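You operate a simulated robot arm through the tools that you are given. There is no shell and no other tool.

You run a simulated robot arm. Do the job below in one go: nothing can be reset, and whatever is moved stays where it is left.

Task
Prove the orange motor: it must lift its labelled load, then stall at 10 kg more.
Fine: run it down between the tries; socket off after.

The check looks at the end state, three seconds after you hand in, the way a careful person would. Anything else that was tipped, shoved, dropped, spilled or broken makes it a failure.

Robot
A 6-joint arm with a two-finger parallel gripper, fixed in place. Base frame: the origin is on the floor under the middle of its stand, x ahead of it, y to its left, z up. Readings come in mm, degrees, newtons and seconds.
With the tool pointing down near the work surface it reaches from about 240 to 660 mm from the base axis. Its first joint turns from -66.0 to 66.0 degrees. Payload 2.9 kg.
The tool frame sits at the grasp point between the pads (the TCP): z along the fingers, y along the line on which they close. The tips reach 30 mm beyond it. Largest opening 110 mm; finger width 20, thickness 10; the body of the gripper, 48 by 112 mm, starts 55 mm behind the TCP.
Orientation is told as [roll, pitch, yaw] about the base's x, y, z axes, in that order, counted from this pose: with the fingers straight down and closing along the base's y, the tool's x points along the base's -x, its y along +y and its z along -z.

Tools
- The arm moves only by the tool move_arm. Its argument "plan" is a list of rows, each a list of 6 numbers: the shift along the tool's x, y, z in mm, then the turn, a rotation vector about the tool's x, y, z in degrees. In form: [[x, y, z, rx, ry, rz], ...]. A call has 1 to 20 rows; each row is the pose to reach, as a shift and turn from the pose commanded when the call began, along the tool's axes at that moment. "fingers" is the gripper command, from -1 (fully open) to 1 (shut), values between in proportion, set as the call begins (left out, the last holds). Rows are played at 5 a second. More than 50 mm and 8.6 degrees between two rows, or a gripper value outside its range, and nothing of the call is played. Where a pose cannot be reached the arm comes as near as it can. A force on the tool above 40 N (or 10 N above the force at the start of the call, whichever is more), or a blocked arm, ends the call early, and 0.2 s more pass. Each finger travels about 108 mm/s and halts on what it meets, pressing with about 39 N; the grip force reading is that of the motor and also rises with nothing between the fingers. The clock runs only during rows and for 0.2 s after the last one: add rows that repeat a pose to give the fingers time. The reply holds the time, the measured pose of the TCP, the force on the tool along the base axes, the opening and the grip force, in the units named above and with some noise, with the torque about the TCP (base axes, N m) and any sound that the robot's microphone picked up.
- Cameras (640 x 400 px; columns grow to the right, rows downward): "scene" is fixed at [93, 460.1, 1373.9]; the picture's right is [-0.48, -0.88, 0.00], its down [-0.58, 0.31, -0.76] and it looks along [0.66, -0.36, -0.66] (base axes); focal length 310 px, centre (320, 200). "wrist" rides on the gripper at [72, 17, -103] in the tool frame; the picture's right is [-0.23, 0.97, 0.00], its down [-0.76, -0.18, -0.62] and it looks along [-0.61, -0.14, 0.78] (tool axes); focal length 222 px, centre (320, 200). There is no depth. A picture from a camera that has moved, and an enlarged one, comes with that camera's place and axes in the base frame and with its lens.
- capture(camera): a new picture of that camera. No time passes.
- inspect(camera, box): a new picture of the part [left, top, right, bottom] of that camera's present view, enlarged. No time passes.
- close_job(): hands the job in; it is judged then, once.

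Places have to be worked out from the pictures, the camera data and where the tool is seen. Open the gripper and draw the arm clear of the work before you hand the job in, unless the task says otherwise.

The tools are called after "Request:" as name(argument=value, ...) on one line, values as JSON. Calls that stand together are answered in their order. move_arm: Moves the arm, as the interface text tells. Its arguments: {"type":"object","properties":{"plan":{"type":"array","items":{"type":"array","items":{"type":"number"}}},"fingers":{"type":"number"}},"required":["plan"]} The other tools are called the same way: capture (camera) takes a picture; inspect (camera, box) takes an enlarged picture of a part of a camera's view; close_job () hands the job in.

At the start:

```text
time: 0.0
tool_pos: [335.8, 215.4, 1179.7]
tcp_rot: [0.0, 0.0, 0.0]
ft_force: [-0.3, 0.4, -0.3]
torque: [0.01, 0.0, -0.02]
opening: 110.2
finger_force: 0.1
```

scene: 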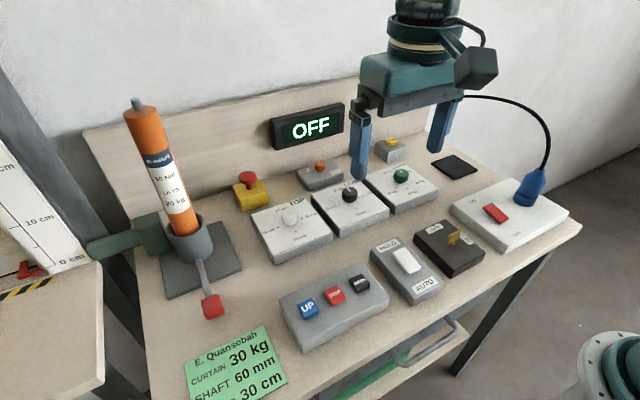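
wrist: 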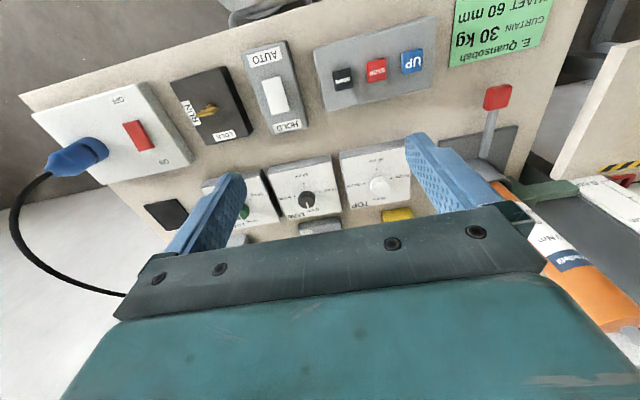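

The scene shows a test bench with a motor in a holder, a control panel, dials, a key switch and a mains socket. I'll look closer at each part before moving.

Request:
inspect(camera="scene", box=[80, 80, 280, 205])

Request:
inspect(camera="scene", box=[230, 150, 450, 287])

Request:
inspect(camera="scene", box=[270, 225, 500, 369])

Request:
inspect(camera="scene", box=[420, 140, 600, 252])

Request:
inspect(camera="scene", box=[140, 280, 332, 400])

Request:
inspect(camera="scene", box=[0, 130, 200, 330])

Request:
inspect(camera="wrist", box=[140, 0, 460, 200])

Request:
inspect(camera="wrist", box=[200, 120, 440, 260])

```text
3.20 times, centred on (180, 142) of scene
camera zoom: at [93.0, 460.1, 1373.9], right [-0.48, -0.88, 0.0], down [-0.58, 0.31, -0.76], along [0.66, -0.36, -0.66], focal length 994 px, centre (768, 384)
```

zoom: 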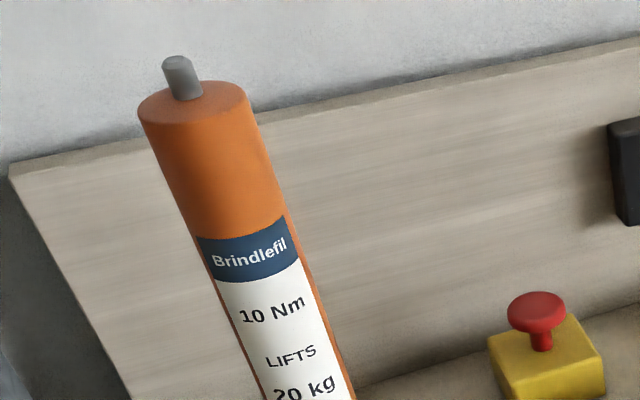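

```text
2.91 times, centred on (340, 218) of scene
camera zoom: at [93.0, 460.1, 1373.9], right [-0.48, -0.88, 0.0], down [-0.58, 0.31, -0.76], along [0.66, -0.36, -0.66], focal length 903 px, centre (262, 146)
```

zoom: 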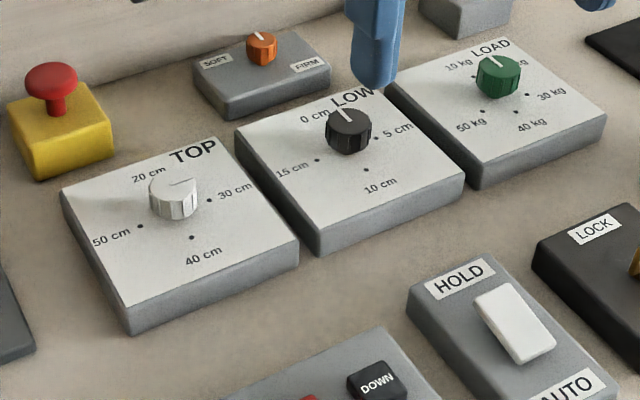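

```text
2.78 times, centred on (385, 297) of scene
camera zoom: at [93.0, 460.1, 1373.9], right [-0.48, -0.88, 0.0], down [-0.58, 0.31, -0.76], along [0.66, -0.36, -0.66], focal length 863 px, centre (139, -69)
```

zoom: 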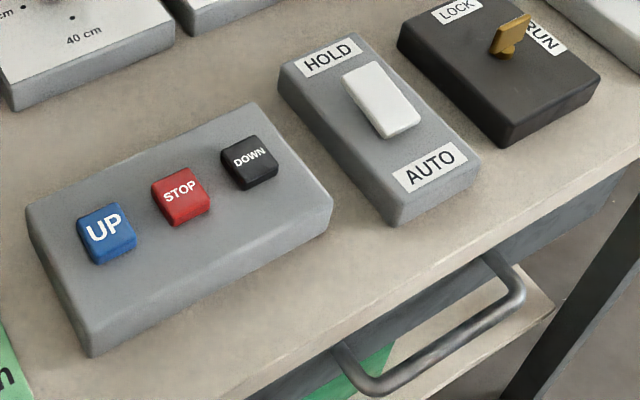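

```text
3.56 times, centred on (510, 196) of scene
camera zoom: at [93.0, 460.1, 1373.9], right [-0.48, -0.88, 0.0], down [-0.58, 0.31, -0.76], along [0.66, -0.36, -0.66], focal length 1104 px, centre (-356, 214)
```

zoom: 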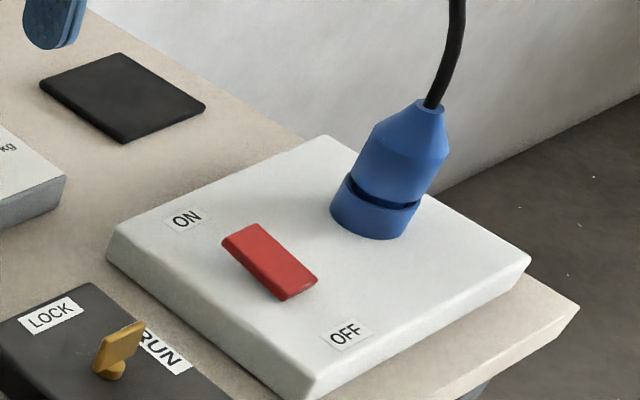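

```text
3.33 times, centred on (236, 340) of scene
camera zoom: at [93.0, 460.1, 1373.9], right [-0.48, -0.88, 0.0], down [-0.58, 0.31, -0.76], along [0.66, -0.36, -0.66], focal length 1035 px, centre (600, -267)
```

zoom: 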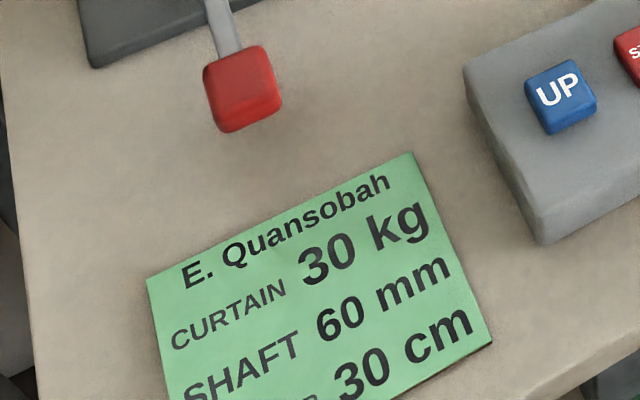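

```text
2.00 times, centred on (100, 230) of scene
camera zoom: at [93.0, 460.1, 1373.9], right [-0.48, -0.88, 0.0], down [-0.58, 0.31, -0.76], along [0.66, -0.36, -0.66], focal length 621 px, centre (760, 140)
```

zoom: 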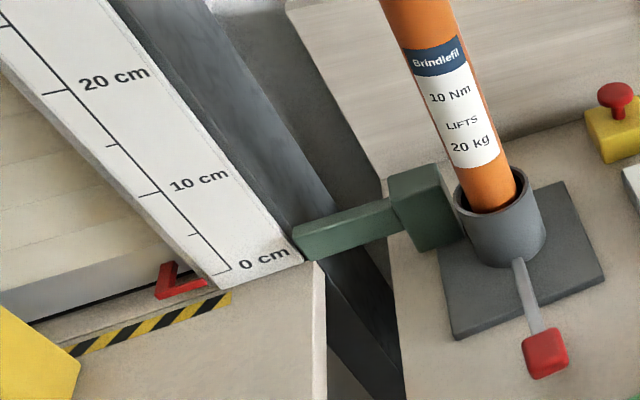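

```text
2.00 times, centred on (300, 100) of wrist
camera zoom: at [262.6, 232.5, 1282.7], right [0.23, 0.97, 0.0], down [0.76, -0.18, 0.62], along [0.61, -0.14, -0.78], focal length 444 px, centre (360, 400)
```

zoom: 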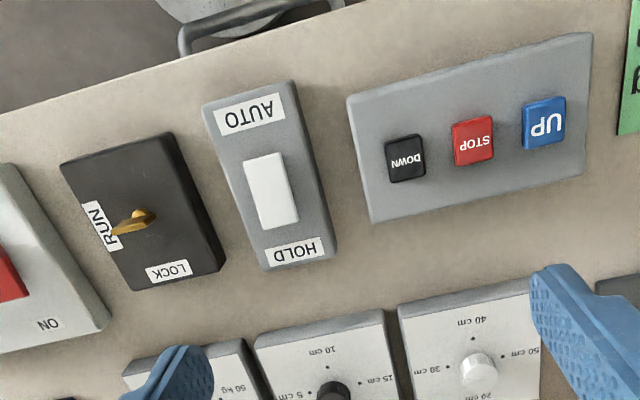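

```text
2.67 times, centred on (320, 190) of wrist
camera zoom: at [262.6, 232.5, 1282.7], right [0.23, 0.97, 0.0], down [0.76, -0.18, 0.62], along [0.61, -0.14, -0.78], focal length 592 px, centre (320, 227)
```

zoom: 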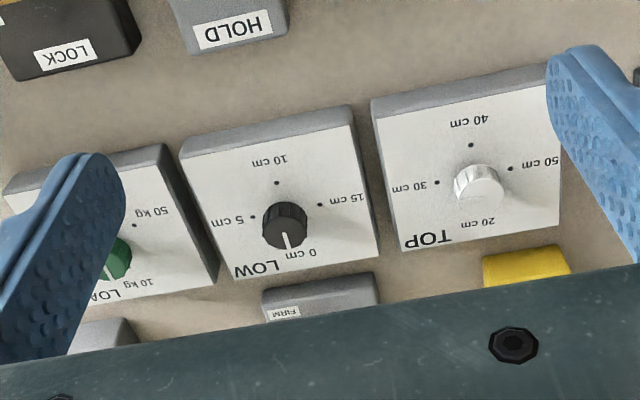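

The controls appear lined up with the base axes: the UP/STOP/DOWN box is near x≈336, y≈350/300/248, z≈905, and the dials are near x≈537. I'll move the arm toward the LOAD dial, staying high, to see what the gripper was hiding.

Request:
move_arm(plan=[[-10, -40, 16, 0, 0, 0], [-20, -80, 32, 0, 0, 0], [-30, -120, 48, 0, 0, 0], [-40, -155, 64, 0, 0, 0], [-49, -191, 80, 0, 0, 0]])

Request:
capture(camera="scene")

Request:
capture(camera="wrist")

```text
time: 1.2
tool_pos: [386.3, 21.7, 1100.8]
tcp_rot: [0.0, 0.0, 0.1]
ft_force: [0.0, -0.3, 0.0]
torque: [-0.01, 0.02, 0.0]
opening: 110.1
finger_force: 0.1
```

```text
taken
```

scene: 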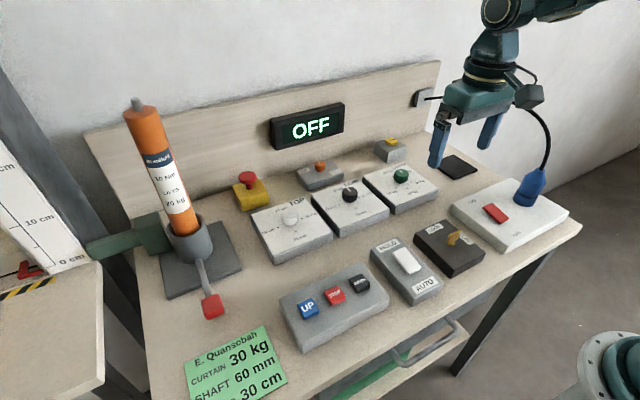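

```text
taken
camera wrist: at [312.2, 38.8, 1203.7], right [0.23, 0.97, 0.0], down [0.76, -0.18, 0.62], along [0.61, -0.14, -0.78], focal length 222 px, centre (320, 200)
```

wrist: 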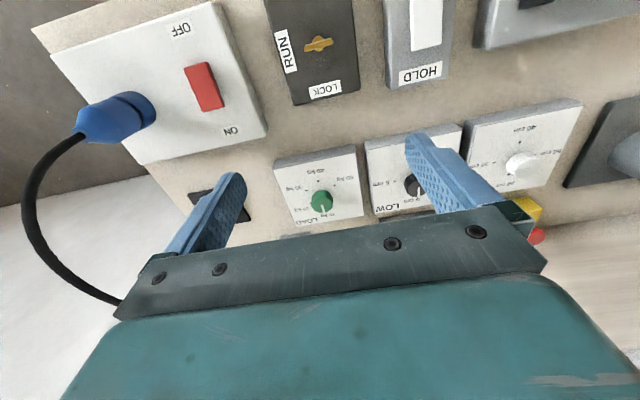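

The view is clear now. I'll zoom in on the dials, switches and socket from both cameras.

Request:
inspect(camera="wrist", box=[260, 140, 380, 215])

Request:
inspect(camera="wrist", box=[80, 0, 280, 160])

Request:
inspect(camera="wrist", box=[270, 0, 470, 110])

Request:
inspect(camera="scene", box=[360, 130, 440, 215])

Request:
inspect(camera="scene", box=[230, 140, 400, 270])

Request:
inspect(camera="scene", box=[140, 190, 240, 330])

Request:
inspect(camera="scene", box=[360, 210, 500, 310])

Request:
inspect(camera="scene", box=[470, 190, 530, 240])

```text
5.33 times, centred on (320, 178) of wrist
camera zoom: at [312.2, 38.8, 1203.7], right [0.23, 0.97, 0.0], down [0.76, -0.18, 0.62], along [0.61, -0.14, -0.78], focal length 1185 px, centre (320, 320)
```

zoom: 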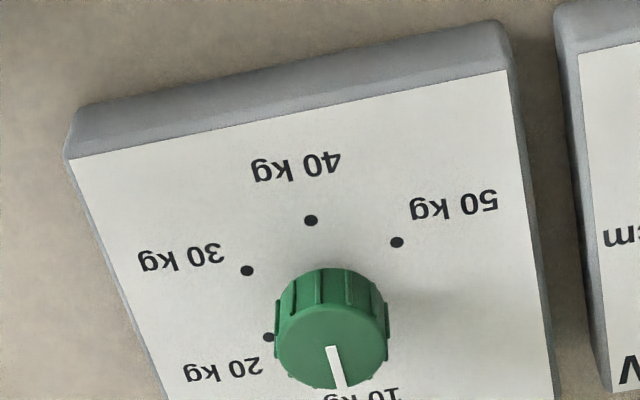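

```text
2.50 times, centred on (180, 80) of wrist
camera zoom: at [312.2, 38.8, 1203.7], right [0.23, 0.97, 0.0], down [0.76, -0.18, 0.62], along [0.61, -0.14, -0.78], focal length 555 px, centre (670, 500)
```

zoom: 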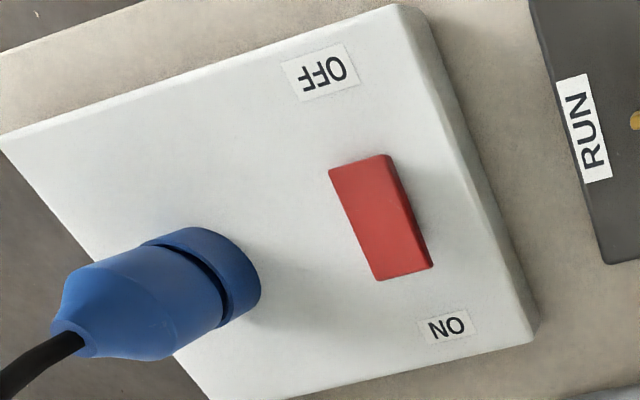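

```text
3.20 times, centred on (370, 55) of wrist
camera zoom: at [312.2, 38.8, 1203.7], right [0.23, 0.97, 0.0], down [0.76, -0.18, 0.62], along [0.61, -0.14, -0.78], focal length 711 px, centre (160, 664)
```

zoom: 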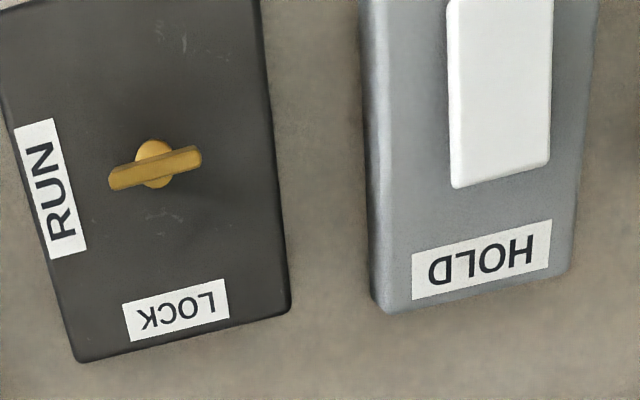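

```text
4.71 times, centred on (400, 172) of scene
camera zoom: at [93.0, 460.1, 1373.9], right [-0.48, -0.88, 0.0], down [-0.58, 0.31, -0.76], along [0.66, -0.36, -0.66], focal length 1461 px, centre (-56, 329)
```

zoom: 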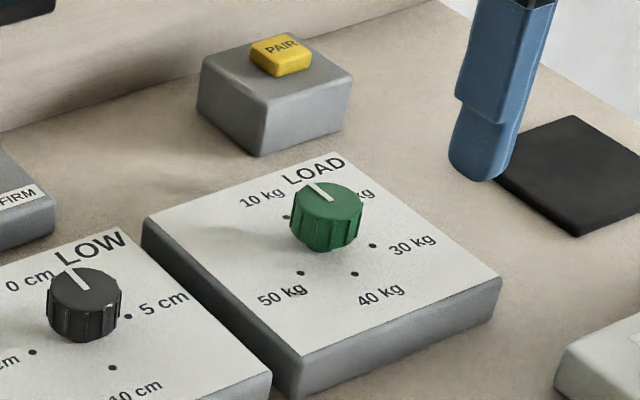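

```text
3.08 times, centred on (315, 205) of scene
camera zoom: at [93.0, 460.1, 1373.9], right [-0.48, -0.88, 0.0], down [-0.58, 0.31, -0.76], along [0.66, -0.36, -0.66], focal length 956 px, centre (335, 185)
```

zoom: 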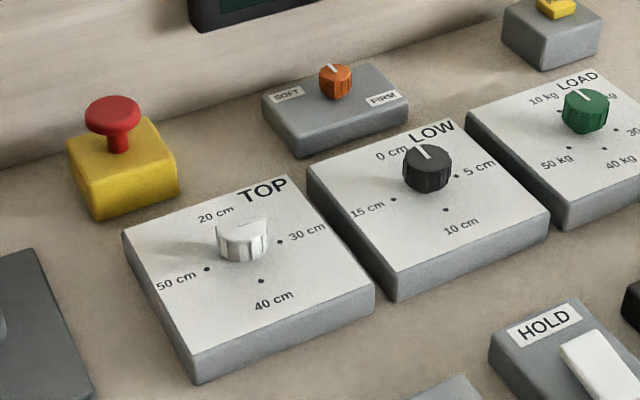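

```text
2.86 times, centred on (190, 260) of scene
camera zoom: at [93.0, 460.1, 1373.9], right [-0.48, -0.88, 0.0], down [-0.58, 0.31, -0.76], along [0.66, -0.36, -0.66], focal length 887 px, centre (691, 29)
```

zoom: 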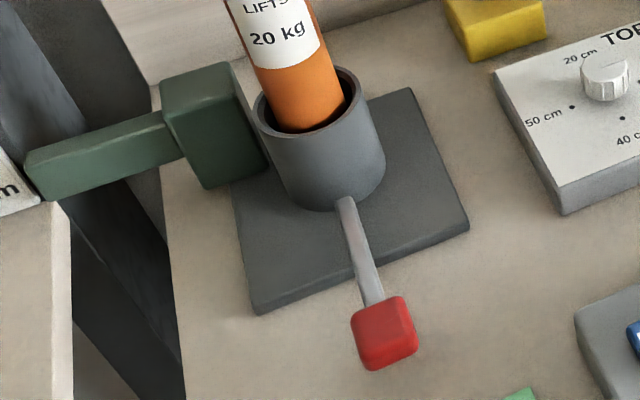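

```text
4.00 times, centred on (430, 260) of scene
camera zoom: at [93.0, 460.1, 1373.9], right [-0.48, -0.88, 0.0], down [-0.58, 0.31, -0.76], along [0.66, -0.36, -0.66], focal length 1242 px, centre (-120, -40)
```

zoom: 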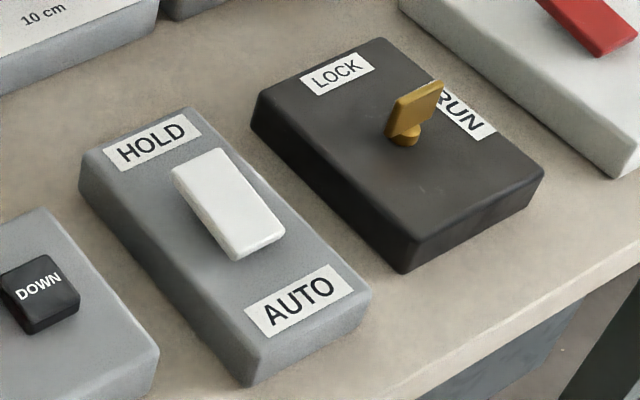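

```text
8.00 times, centred on (500, 215) of scene
camera zoom: at [93.0, 460.1, 1373.9], right [-0.48, -0.88, 0.0], down [-0.58, 0.31, -0.76], along [0.66, -0.36, -0.66], focal length 2484 px, centre (-1120, 80)
```

zoom: 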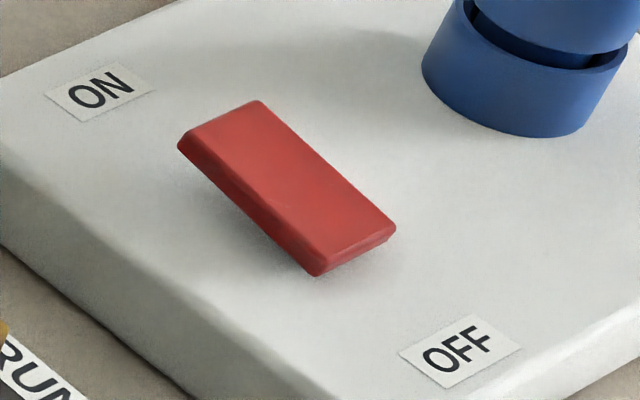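

The LOAD dial points at 10 kg with 20 kg the next mark. The key looks to be at RUN, and the red socket rocker looks pressed at OFF. Next I'll move across, still high, to see the motor clamp, its lever and the curtain rig.

Request:
move_arm(plan=[[4, 44, 0, 0, 0, 0], [8, 88, 0, 0, 0, 0], [12, 132, 0, 0, 0, 0], [16, 176, 0, 0, 0, 0], [20, 220, 0, 0, 0, 0], [25, 264, 0, 0, 0, 0], [30, 308, 0, 0, 0, 0], [35, 352, 0, 0, 0, 0], [40, 396, 0, 0, 0, 0], [45, 440, 0, 0, 0, 0], [50, 480, 0, 0, 0, 0]])

Request:
capture(camera="wrist")

Request:
capture(camera="scene")

```text
time: 3.6
tool_pos: [334.2, 505.6, 1099.4]
tcp_rot: [0.0, 0.0, 0.0]
ft_force: [-0.2, -1.1, 0.5]
torque: [-0.02, 0.02, 0.01]
opening: 109.7
finger_force: 0.1
```

```text
taken
camera wrist: at [260.3, 522.4, 1202.4], right [0.23, 0.97, 0.0], down [0.76, -0.18, 0.62], along [0.61, -0.14, -0.78], focal length 222 px, centre (320, 200)
```

wrist: 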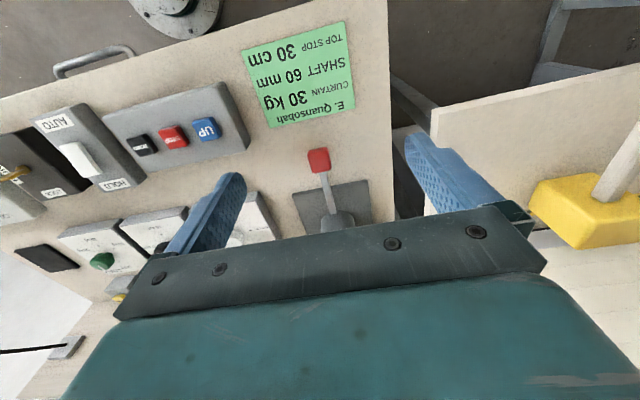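

```text
taken
```

scene: 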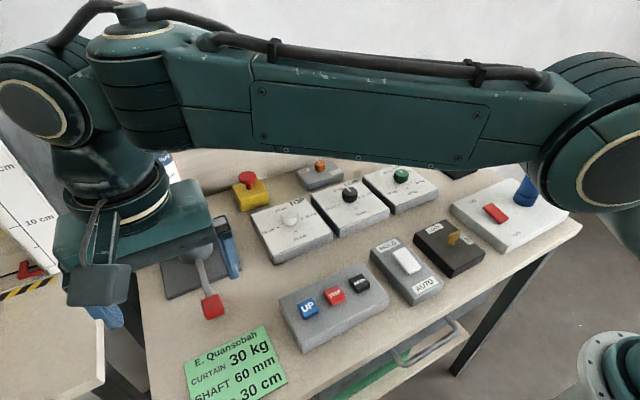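

The card also reads "TOP STOP 30 cm", but the job refers to the motor's own label (20 kg). I'll zoom in on the lever and the UP/STOP/DOWN box.

Request:
inspect(camera="wrist", box=[260, 130, 420, 230])

Request:
inspect(camera="wrist", box=[20, 60, 260, 210])

Request:
inspect(camera="wrist", box=[400, 60, 640, 260])

Request:
inspect(camera="wrist", box=[0, 190, 260, 360])

Request:
inspect(camera="scene", box=[150, 220, 270, 330])

```text
4.00 times, centred on (340, 180) of wrist
camera zoom: at [260.3, 522.4, 1202.4], right [0.23, 0.97, 0.0], down [0.76, -0.18, 0.62], along [0.61, -0.14, -0.78], focal length 888 px, centre (240, 280)
```

zoom: 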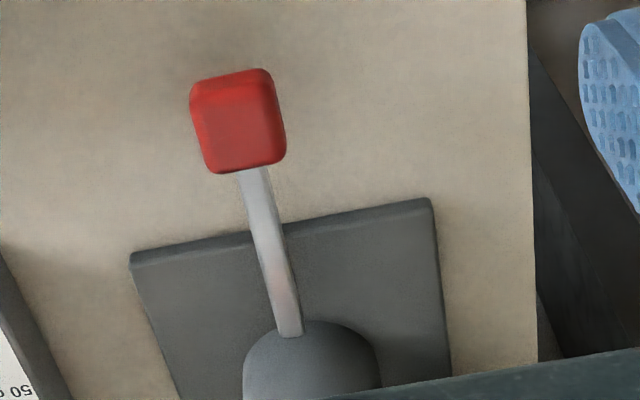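

```text
2.67 times, centred on (140, 135) of wrist
camera zoom: at [260.3, 522.4, 1202.4], right [0.23, 0.97, 0.0], down [0.76, -0.18, 0.62], along [0.61, -0.14, -0.78], focal length 592 px, centre (800, 373)
```

zoom: 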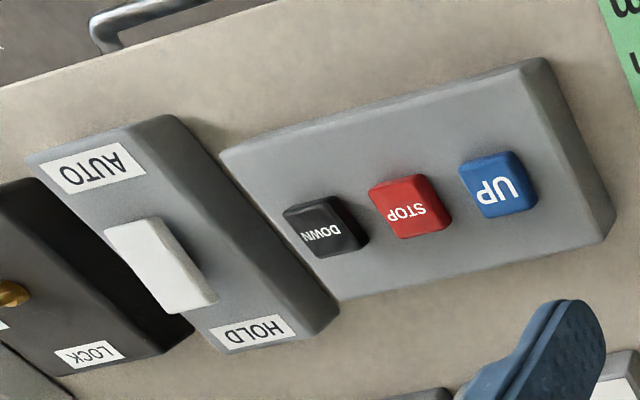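

```text
2.00 times, centred on (520, 160) of wrist
camera zoom: at [260.3, 522.4, 1202.4], right [0.23, 0.97, 0.0], down [0.76, -0.18, 0.62], along [0.61, -0.14, -0.78], focal length 444 px, centre (-80, 280)
```

zoom: 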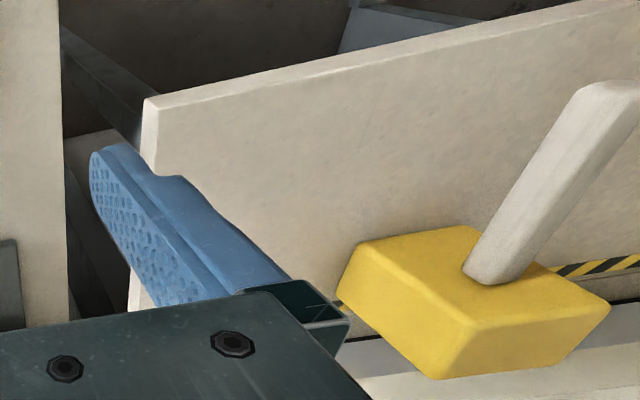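

```text
2.35 times, centred on (130, 275) of wrist
camera zoom: at [260.3, 522.4, 1202.4], right [0.23, 0.97, 0.0], down [0.76, -0.18, 0.62], along [0.61, -0.14, -0.78], focal length 523 px, centre (767, 24)
```

zoom: 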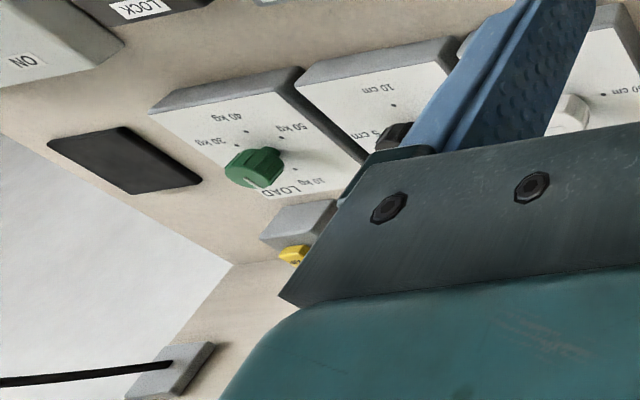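

```text
3.64 times, centred on (210, 275) of scene
camera zoom: at [93.0, 460.1, 1373.9], right [-0.48, -0.88, 0.0], down [-0.58, 0.31, -0.76], along [0.66, -0.36, -0.66], focal length 1129 px, centre (720, -73)
```

zoom: 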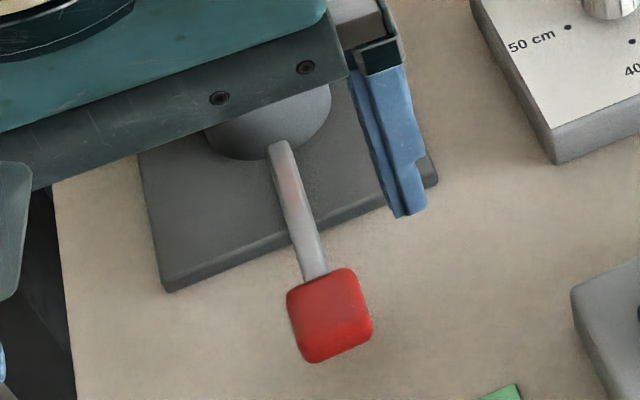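

The lever runs straight out from the clamp cup: its root is near (513,486,917) and its knob near (417,486,905). I'll leave the clamp alone unless the bench says it's loose. Next I'll close the fingers and move high across to above the red socket rocker near (341,-113), then look before pressing.

Request:
move_arm(plan=[[-1, -47, 0, 0, 0, 0], [-2, -94, 0, 0, 0, 0], [-3, -141, 0, 0, 0, 0], [-4, -188, 0, 0, 0, 0], [-5, -235, 0, 0, 0, 0], [-6, -282, 0, 0, 0, 0], [-7, -329, 0, 0, 0, 0], [-8, -376, 0, 0, 0, 0], [-9, -423, 10, 0, 0, 0], [-10, -470, 20, 0, 0, 0], [-12, -515, 35, 0, 0, 0], [-14, -555, 55, 0, 0, 0], [-16, -590, 80, 0, 0, 0], [-16, -615, 100, 0, 0, 0], [-16, -615, 100, 0, 0, 0]], fingers=1)

Request:
capture(camera="wrist")

Request:
capture(camera="scene")

```text
time: 6.8
tool_pos: [351.3, -109.7, 997.7]
tcp_rot: [0.0, -0.1, -0.1]
ft_force: [1.0, -0.1, 0.5]
torque: [0.0, 0.01, -0.01]
opening: 0.1
finger_force: 37.4
```

```text
taken
camera wrist: at [278.6, -92.6, 1101.7], right [0.23, 0.97, 0.0], down [0.76, -0.18, 0.62], along [0.61, -0.14, -0.78], focal length 222 px, centre (320, 200)
```

wrist: 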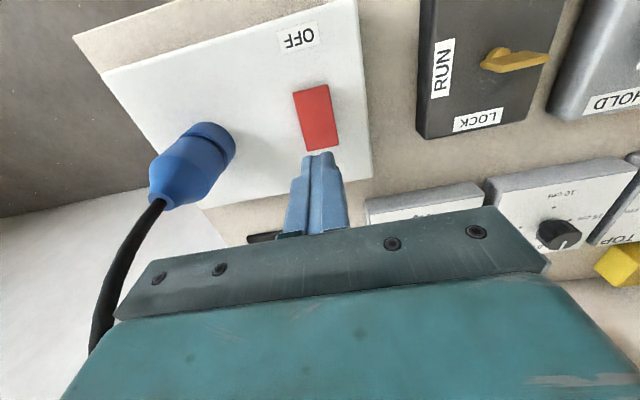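

```text
taken
```

scene: 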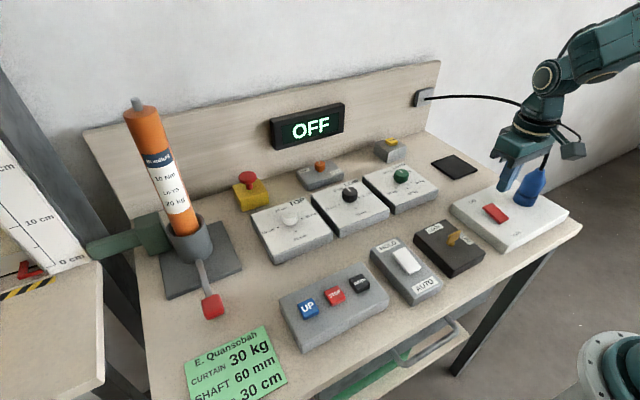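

The closed fingertips are just beside the red rocker, whose centre I put near (343,-110). I'll zoom in to confirm its tilt before pressing the ON end.

Request:
inspect(camera="wrist", box=[260, 70, 380, 170])

Request:
inspect(camera="scene", box=[450, 130, 580, 240])

Request:
inspect(camera="wrist", box=[420, 20, 580, 130])

```text
4.00 times, centred on (320, 120) of wrist
camera zoom: at [278.6, -92.6, 1101.7], right [0.23, 0.97, 0.0], down [0.76, -0.18, 0.62], along [0.61, -0.14, -0.78], focal length 888 px, centre (320, 520)
```

zoom: 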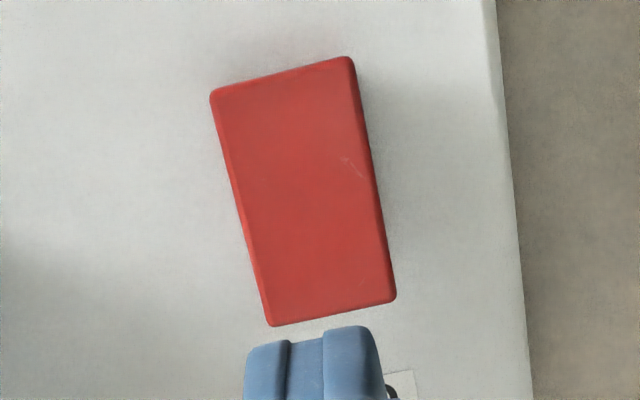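

```text
3.64 times, centred on (515, 185) of scene
camera zoom: at [93.1, 460.1, 1373.9], right [-0.48, -0.88, 0.0], down [-0.58, 0.31, -0.76], along [0.66, -0.36, -0.66], focal length 1129 px, centre (-389, 254)
```

zoom: 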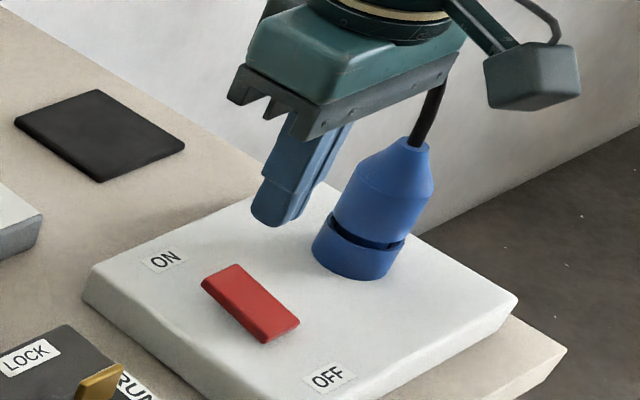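

```text
3.64 times, centred on (500, 75) of wrist
camera zoom: at [278.6, -92.6, 1101.7], right [0.23, 0.97, 0.0], down [0.76, -0.18, 0.62], along [0.61, -0.14, -0.78], focal length 808 px, centre (-334, 654)
```

zoom: 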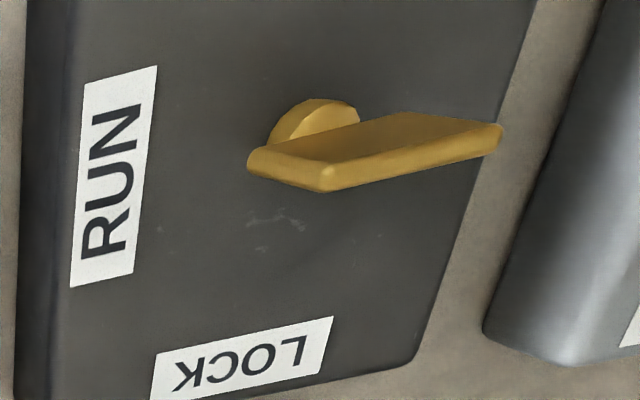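

The key blade lies along y, pointing at RUN. The ON end of the rocker sits raised near x≈365, so I'll move over it and lower the closed fingertips gently.

Request:
move_arm(plan=[[-11, 0, 0, 0, 0, 0], [-11, 0, 20, 0, 0, 0], [-11, 0, 40, 0, 0, 0], [-11, 0, 50, 0, 0, 0], [-11, 0, 56, 0, 0, 0], [-11, 0, 60, 0, 0, 0], [-11, 0, 63, 0, 0, 0]])

Request:
capture(camera="wrist")

Request:
inspect(camera="scene", box=[450, 130, 580, 240])

```text
time: 8.2
tool_pos: [363.0, -109.8, 942.9]
tcp_rot: [0.0, -0.4, 0.0]
ft_force: [-0.1, 0.8, 3.1]
torque: [0.01, 0.02, 0.01]
opening: 0.1
finger_force: 38.0
stopped in row 7: the force on the tool passed its limit at 53 N (the readings are from after the stop); the commanded pose is now the measured one
```

```text
taken
camera wrist: at [289.2, -93.1, 1045.9], right [0.23, 0.97, 0.0], down [0.76, -0.18, 0.63], along [0.61, -0.14, -0.78], focal length 222 px, centre (320, 200)
```

wrist: 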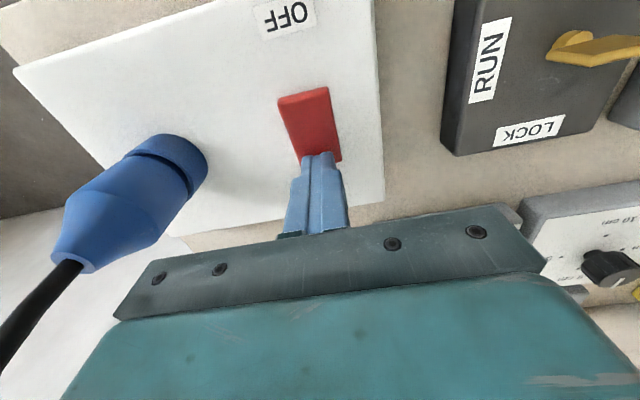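

```text
3.64 times, centred on (515, 185) of scene
camera zoom: at [93.0, 460.1, 1373.9], right [-0.48, -0.88, 0.0], down [-0.58, 0.31, -0.76], along [0.66, -0.36, -0.66], focal length 1129 px, centre (-389, 254)
```

zoom: 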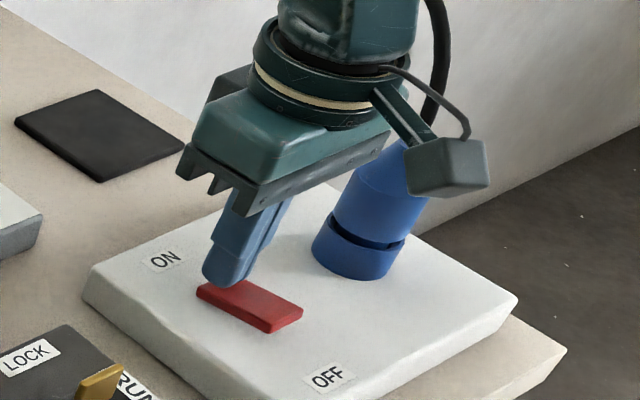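

The rocker has tipped, so its OFF end now stands up. I'll lift off and check the display.

Request:
move_arm(plan=[[0, 0, -20, 0, 0, 0], [0, 0, -50, 0, 0, 0], [10, 30, -75, 0, 0, 0], [15, 70, -90, 0, 0, 0]])

Request:
capture(camera="scene")

Request:
inspect(camera="scene", box=[250, 90, 370, 165])

```text
time: 9.2
tool_pos: [345.6, -39.1, 1033.4]
tcp_rot: [0.0, -0.2, 0.0]
ft_force: [0.3, 0.5, 0.9]
torque: [0.02, 0.01, 0.02]
opening: 0.0
finger_force: 38.0
```

```text
taken
```

scene: 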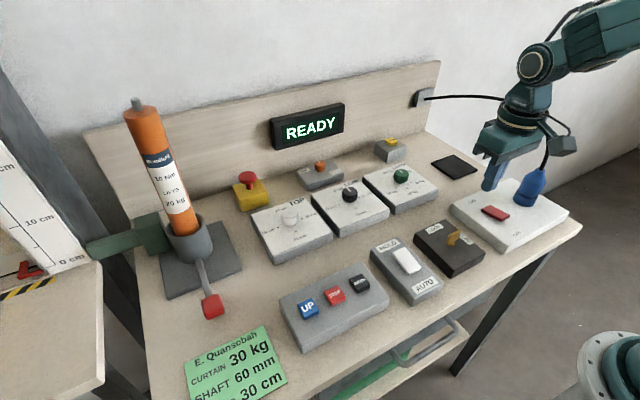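

```text
5.33 times, centred on (310, 128) of scene
camera zoom: at [93.1, 460.1, 1373.9], right [-0.48, -0.88, 0.0], down [-0.58, 0.31, -0.76], along [0.66, -0.36, -0.66], focal length 1656 px, centre (373, 587)
```

zoom: 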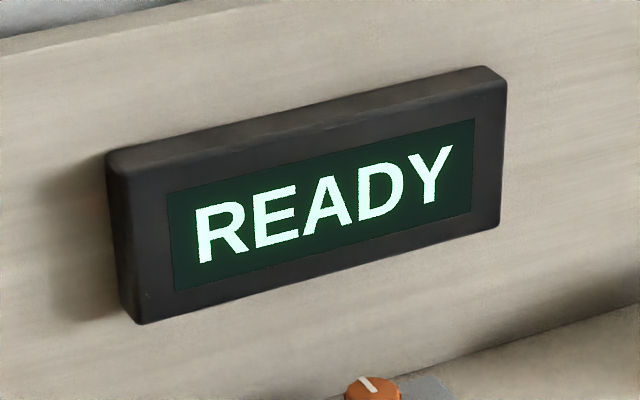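

The display reads READY, so power is on. The LOAD dial's marks form a hexagon centred near (544,-11), with 10 kg toward +x, 20 kg 60° clockwise from it and 30 kg at 120°. I'll move above the knob with the fingers about 64 mm open and check alignment.

Request:
move_arm(plan=[[-40, 5, 0, 0, 0, 0], [-80, 10, 0, 0, 0, 0], [-120, 16, 5, 0, 0, 0], [-160, 22, 12, 0, 0, 0], [-198, 28, 20, 0, 0, 0], [-198, 28, 30, 0, 0, 0], [-198, 28, 30, 0, 0, 0]], fingers=-0.16)

Request:
capture(camera="wrist")

Request:
capture(camera="scene")

Request:
inspect(camera="scene", box=[340, 120, 460, 220])

Request:
inspect(camera="wrist", box=[220, 60, 420, 220])

```text
time: 10.8
tool_pos: [544.4, -11.2, 1003.8]
tcp_rot: [-0.1, -0.2, 0.0]
ft_force: [-0.1, 0.8, 0.7]
torque: [0.0, 0.0, -0.02]
opening: 63.9
finger_force: 0.0
```

```text
taken
camera wrist: at [470.7, 6.3, 1106.6], right [0.23, 0.97, 0.0], down [0.76, -0.18, 0.63], along [0.61, -0.14, -0.78], focal length 222 px, centre (320, 200)
```

wrist: 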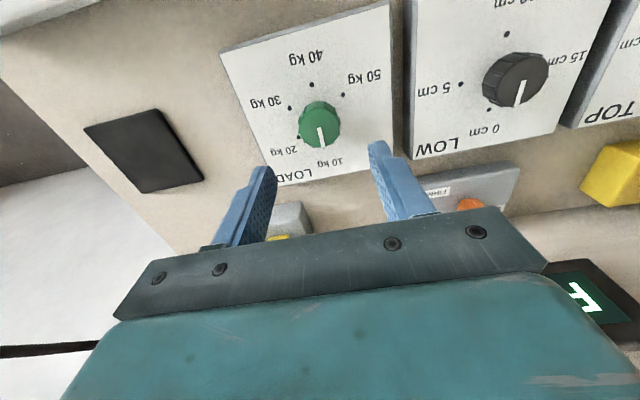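

```text
taken
```

scene: 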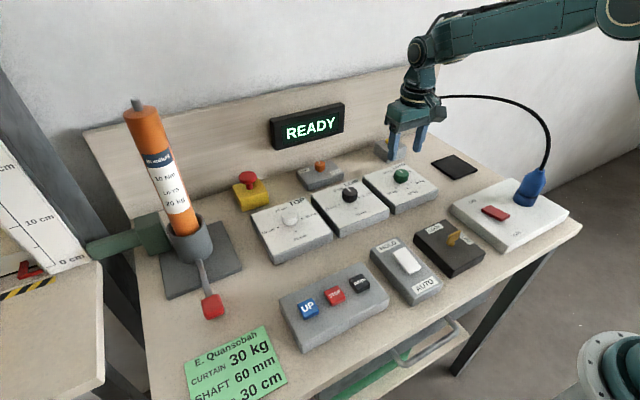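

```text
4.00 times, centred on (400, 170) of scene
camera zoom: at [93.0, 460.1, 1373.9], right [-0.48, -0.88, 0.0], down [-0.58, 0.31, -0.76], along [0.66, -0.36, -0.66], focal length 1242 px, centre (0, 320)
```

zoom: 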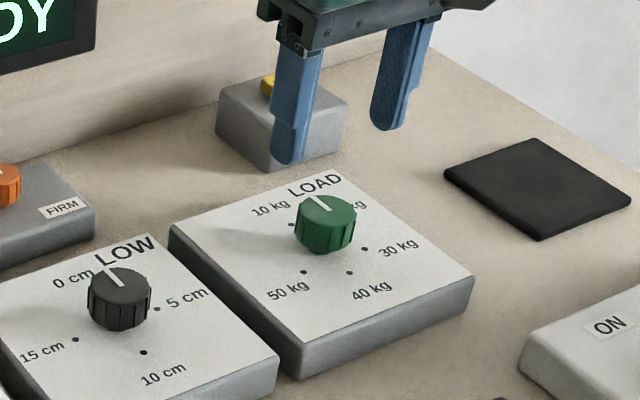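

```text
2.50 times, centred on (320, 140) of wrist
camera zoom: at [470.7, 6.3, 1106.6], right [0.23, 0.97, 0.0], down [0.76, -0.18, 0.63], along [0.61, -0.14, -0.78], focal length 555 px, centre (320, 350)
```

zoom: 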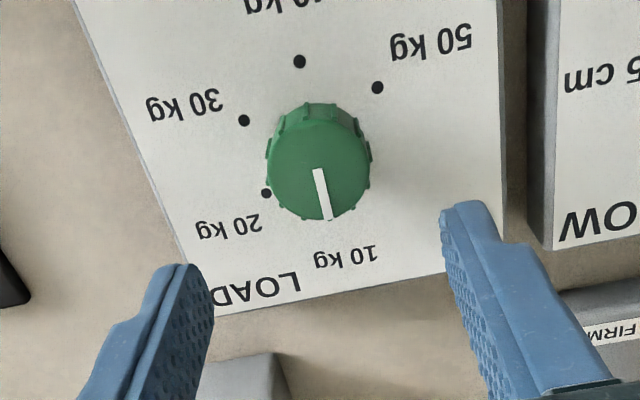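

From this nearer view the knob centre is around (540,-9.5). I'll lower the open fingers to straddle just above it and check alignment again.

Request:
move_arm(plan=[[4, 1.5, 10, 0, 0, 0], [4, 1.5, 25, 0, 0, 0], [4, 1.5, 40, 0, 0, 0], [4, 1.5, 40, 0, 0, 0]])

Request:
capture(camera="wrist")

Request:
inspect(camera="wrist", box=[220, 90, 420, 250])

Request:
inspect(camera="scene", box=[360, 130, 440, 210])

```text
time: 11.8
tool_pos: [541.0, -10.0, 963.9]
tcp_rot: [0.0, -0.2, 0.0]
ft_force: [0.5, -0.5, 0.2]
torque: [0.04, 0.02, 0.01]
opening: 63.6
finger_force: 0.0
```

```text
taken
camera wrist: at [466.6, 6.7, 1066.3], right [0.23, 0.97, 0.0], down [0.76, -0.18, 0.63], along [0.61, -0.14, -0.78], focal length 222 px, centre (320, 200)
```

wrist: 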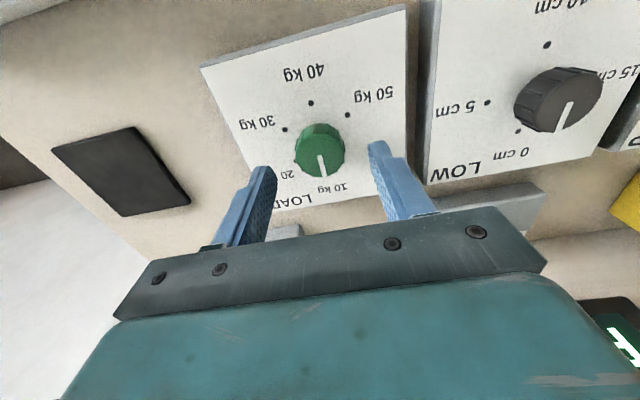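

```text
2.50 times, centred on (320, 170) of wrist
camera zoom: at [466.6, 6.7, 1066.3], right [0.23, 0.97, 0.0], down [0.76, -0.18, 0.63], along [0.61, -0.14, -0.78], focal length 555 px, centre (320, 275)
```

zoom: 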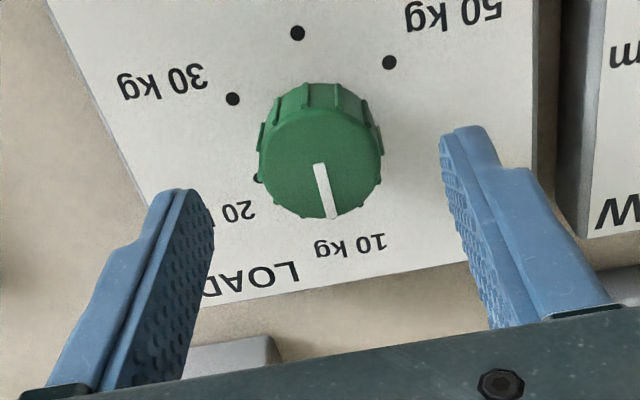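

```text
5.00 times, centred on (400, 170) of scene
camera zoom: at [93.0, 460.1, 1373.9], right [-0.48, -0.88, 0.0], down [-0.58, 0.31, -0.76], along [0.66, -0.36, -0.66], focal length 1553 px, centre (-80, 350)
```

zoom: 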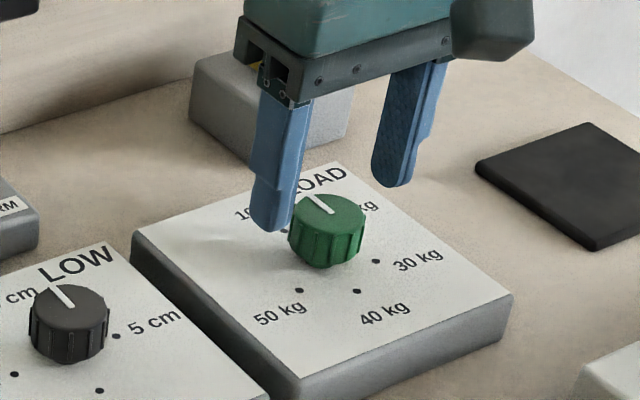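

The knob centre is near (538.5,-9.6), with its top at about z 920 and the plate at about 895. I'll lower so the tips sit at about 901 either side of the knob.

Request:
move_arm(plan=[[2, 0, 10, 0, 0, 0], [2, 0, 20, 0, 0, 0], [2, 0, 28, 0, 0, 0], [2, 0, 32, 0, 0, 0], [2, 0, 32, 0, 0, 0]])

Request:
capture(camera="wrist")

Request:
inspect(camera="wrist", box=[220, 90, 420, 250])

Request:
inspect(camera="scene", box=[360, 130, 440, 210])

```text
time: 13.0
tool_pos: [537.8, -10.5, 931.4]
tcp_rot: [0.0, -0.3, 0.0]
ft_force: [-0.3, 0.4, -0.1]
torque: [0.01, 0.03, -0.02]
opening: 63.3
finger_force: 0.1
```

```text
taken
camera wrist: at [464.7, 6.3, 1034.2], right [0.23, 0.97, 0.0], down [0.76, -0.18, 0.63], along [0.61, -0.14, -0.78], focal length 222 px, centre (320, 200)
```

wrist: 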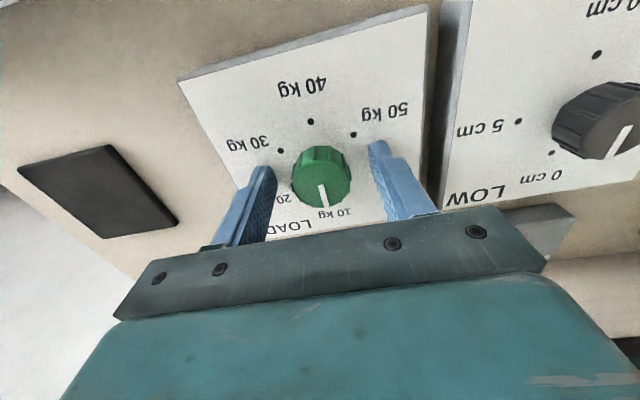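

```text
2.50 times, centred on (320, 170) of wrist
camera zoom: at [464.7, 6.3, 1034.2], right [0.23, 0.97, 0.0], down [0.76, -0.18, 0.63], along [0.61, -0.14, -0.78], focal length 555 px, centre (320, 275)
```

zoom: 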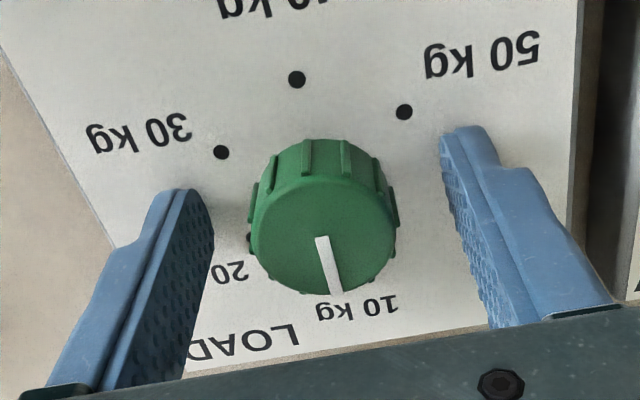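

```text
5.00 times, centred on (400, 170) of scene
camera zoom: at [93.0, 460.1, 1373.9], right [-0.48, -0.88, 0.0], down [-0.58, 0.31, -0.76], along [0.66, -0.36, -0.66], focal length 1553 px, centre (-80, 350)
```

zoom: 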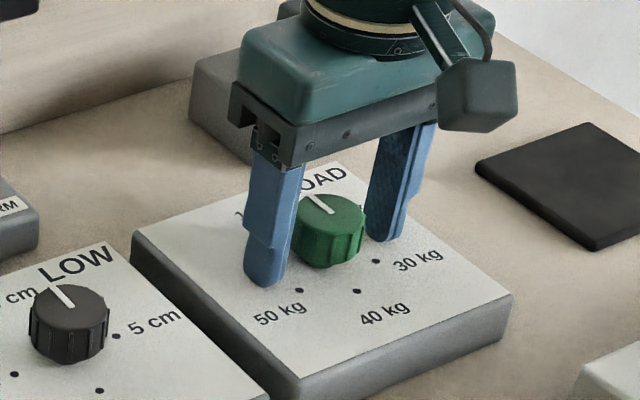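

The fingers straddle the knob evenly. I'll close on it now.

Request:
move_arm(plan=[[0, 0, 0, 0, 0, 0], [0, 0, 0, 0, 0, 0], [0, 0, 0, 0, 0, 0]], fingers=1)

Request:
inspect(camera="wrist", box=[220, 90, 420, 250])

```text
time: 13.8
tool_pos: [537.7, -10.4, 932.0]
tcp_rot: [0.0, -0.1, 0.2]
ft_force: [-0.4, 7.5, -1.6]
torque: [0.13, -0.11, -0.01]
opening: 33.5
finger_force: 45.3
```

```text
2.50 times, centred on (320, 170) of wrist
camera zoom: at [464.7, 7.0, 1034.2], right [0.23, 0.97, 0.0], down [0.76, -0.18, 0.63], along [0.61, -0.14, -0.78], focal length 555 px, centre (320, 275)
```

zoom: 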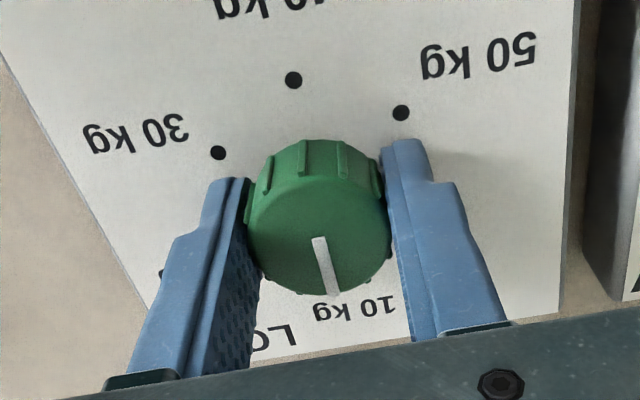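

The knob is gripped at 33.5 mm. I'll turn it 60° clockwise as seen from above, which is positive about the tool's z, to reach 20 kg.

Request:
move_arm(plan=[[0, 0, 0, 0, 0, 7.5], [0, 0, 0, 0, 0, 15], [0, 0, 0, 0, 0, 22.5], [0, 0, 0, 0, 0, 30], [0, 0, 0, 0, 0, 37.5], [0, 0, 0, 0, 0, 45], [0, 0, 0, 0, 0, 52.5], [0, 0, 0, 0, 0, 60], [0, 0, 0, 0, 0, 60]])

Request:
capture(camera="wrist")

Request:
inspect(camera="scene", box=[360, 130, 440, 210])

```text
time: 15.8
tool_pos: [538.2, -9.8, 931.6]
tcp_rot: [0.0, 0.1, -60.0]
ft_force: [-20.9, 12.7, 5.2]
torque: [0.47, 0.33, -0.02]
opening: 33.5
finger_force: 45.6
```

```text
taken
camera wrist: at [516.1, 61.3, 1034.4], right [0.96, 0.29, 0.0], down [0.23, -0.75, 0.62], along [0.18, -0.6, -0.78], focal length 222 px, centre (320, 200)
```

wrist: 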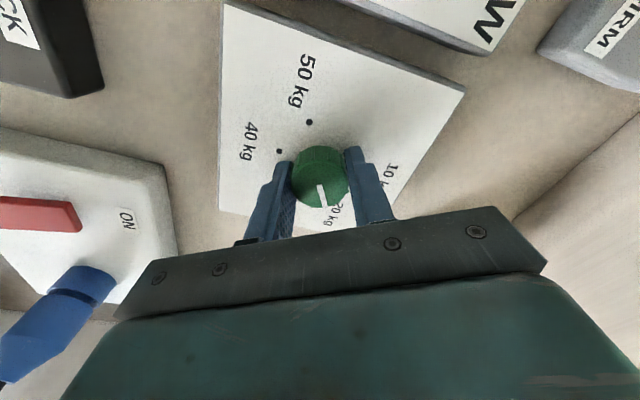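

```text
5.00 times, centred on (400, 170) of scene
camera zoom: at [92.4, 460.4, 1373.8], right [-0.48, -0.88, 0.0], down [-0.58, 0.31, -0.76], along [0.66, -0.36, -0.66], focal length 1553 px, centre (-80, 350)
```

zoom: 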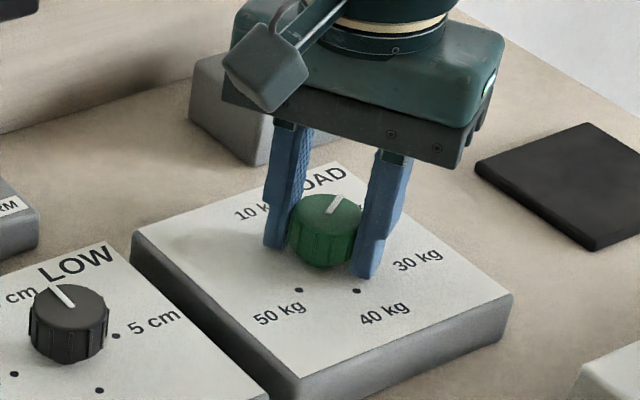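

The pointer now sits at 20 kg. I'll release and lift straight up, then check the dial.

Request:
move_arm(plan=[[0, 0, 0, 0, 0, 0], [0, 0, 0, 0, 0, 0], [0, 0, -5, 0, 0, 0], [0, 0, -20, 0, 0, 0], [0, 0, -45, 0, 0, 0], [0, 0, -80, 0, 0, 0]], fingers=-0.16)

Request:
capture(camera="wrist")

Request:
inspect(camera="scene", box=[360, 130, 440, 210])

```text
time: 17.2
tool_pos: [539.0, -13.4, 1012.7]
tcp_rot: [0.1, -0.1, -60.0]
ft_force: [-0.4, 0.1, -0.5]
torque: [0.0, -0.02, 0.04]
opening: 64.0
finger_force: 0.1
```

```text
taken
camera wrist: at [515.6, 59.5, 1115.8], right [0.96, 0.29, 0.0], down [0.23, -0.75, 0.62], along [0.18, -0.6, -0.78], focal length 222 px, centre (320, 200)
```

wrist: 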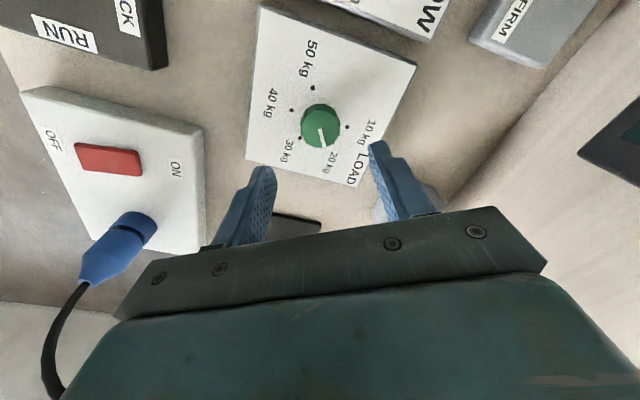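

```text
5.00 times, centred on (400, 170) of scene
camera zoom: at [93.0, 460.1, 1373.9], right [-0.48, -0.88, 0.0], down [-0.58, 0.31, -0.76], along [0.66, -0.36, -0.66], focal length 1553 px, centre (-80, 350)
```

zoom: 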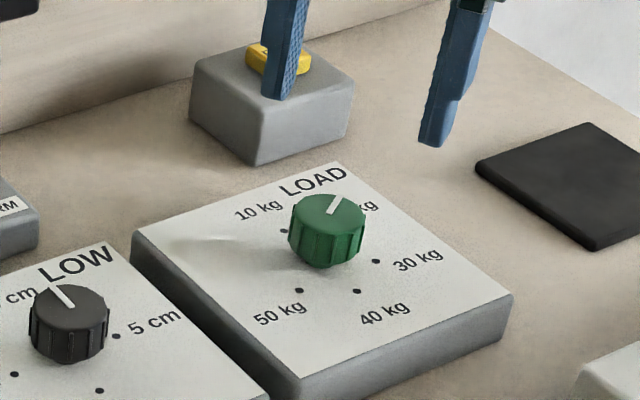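

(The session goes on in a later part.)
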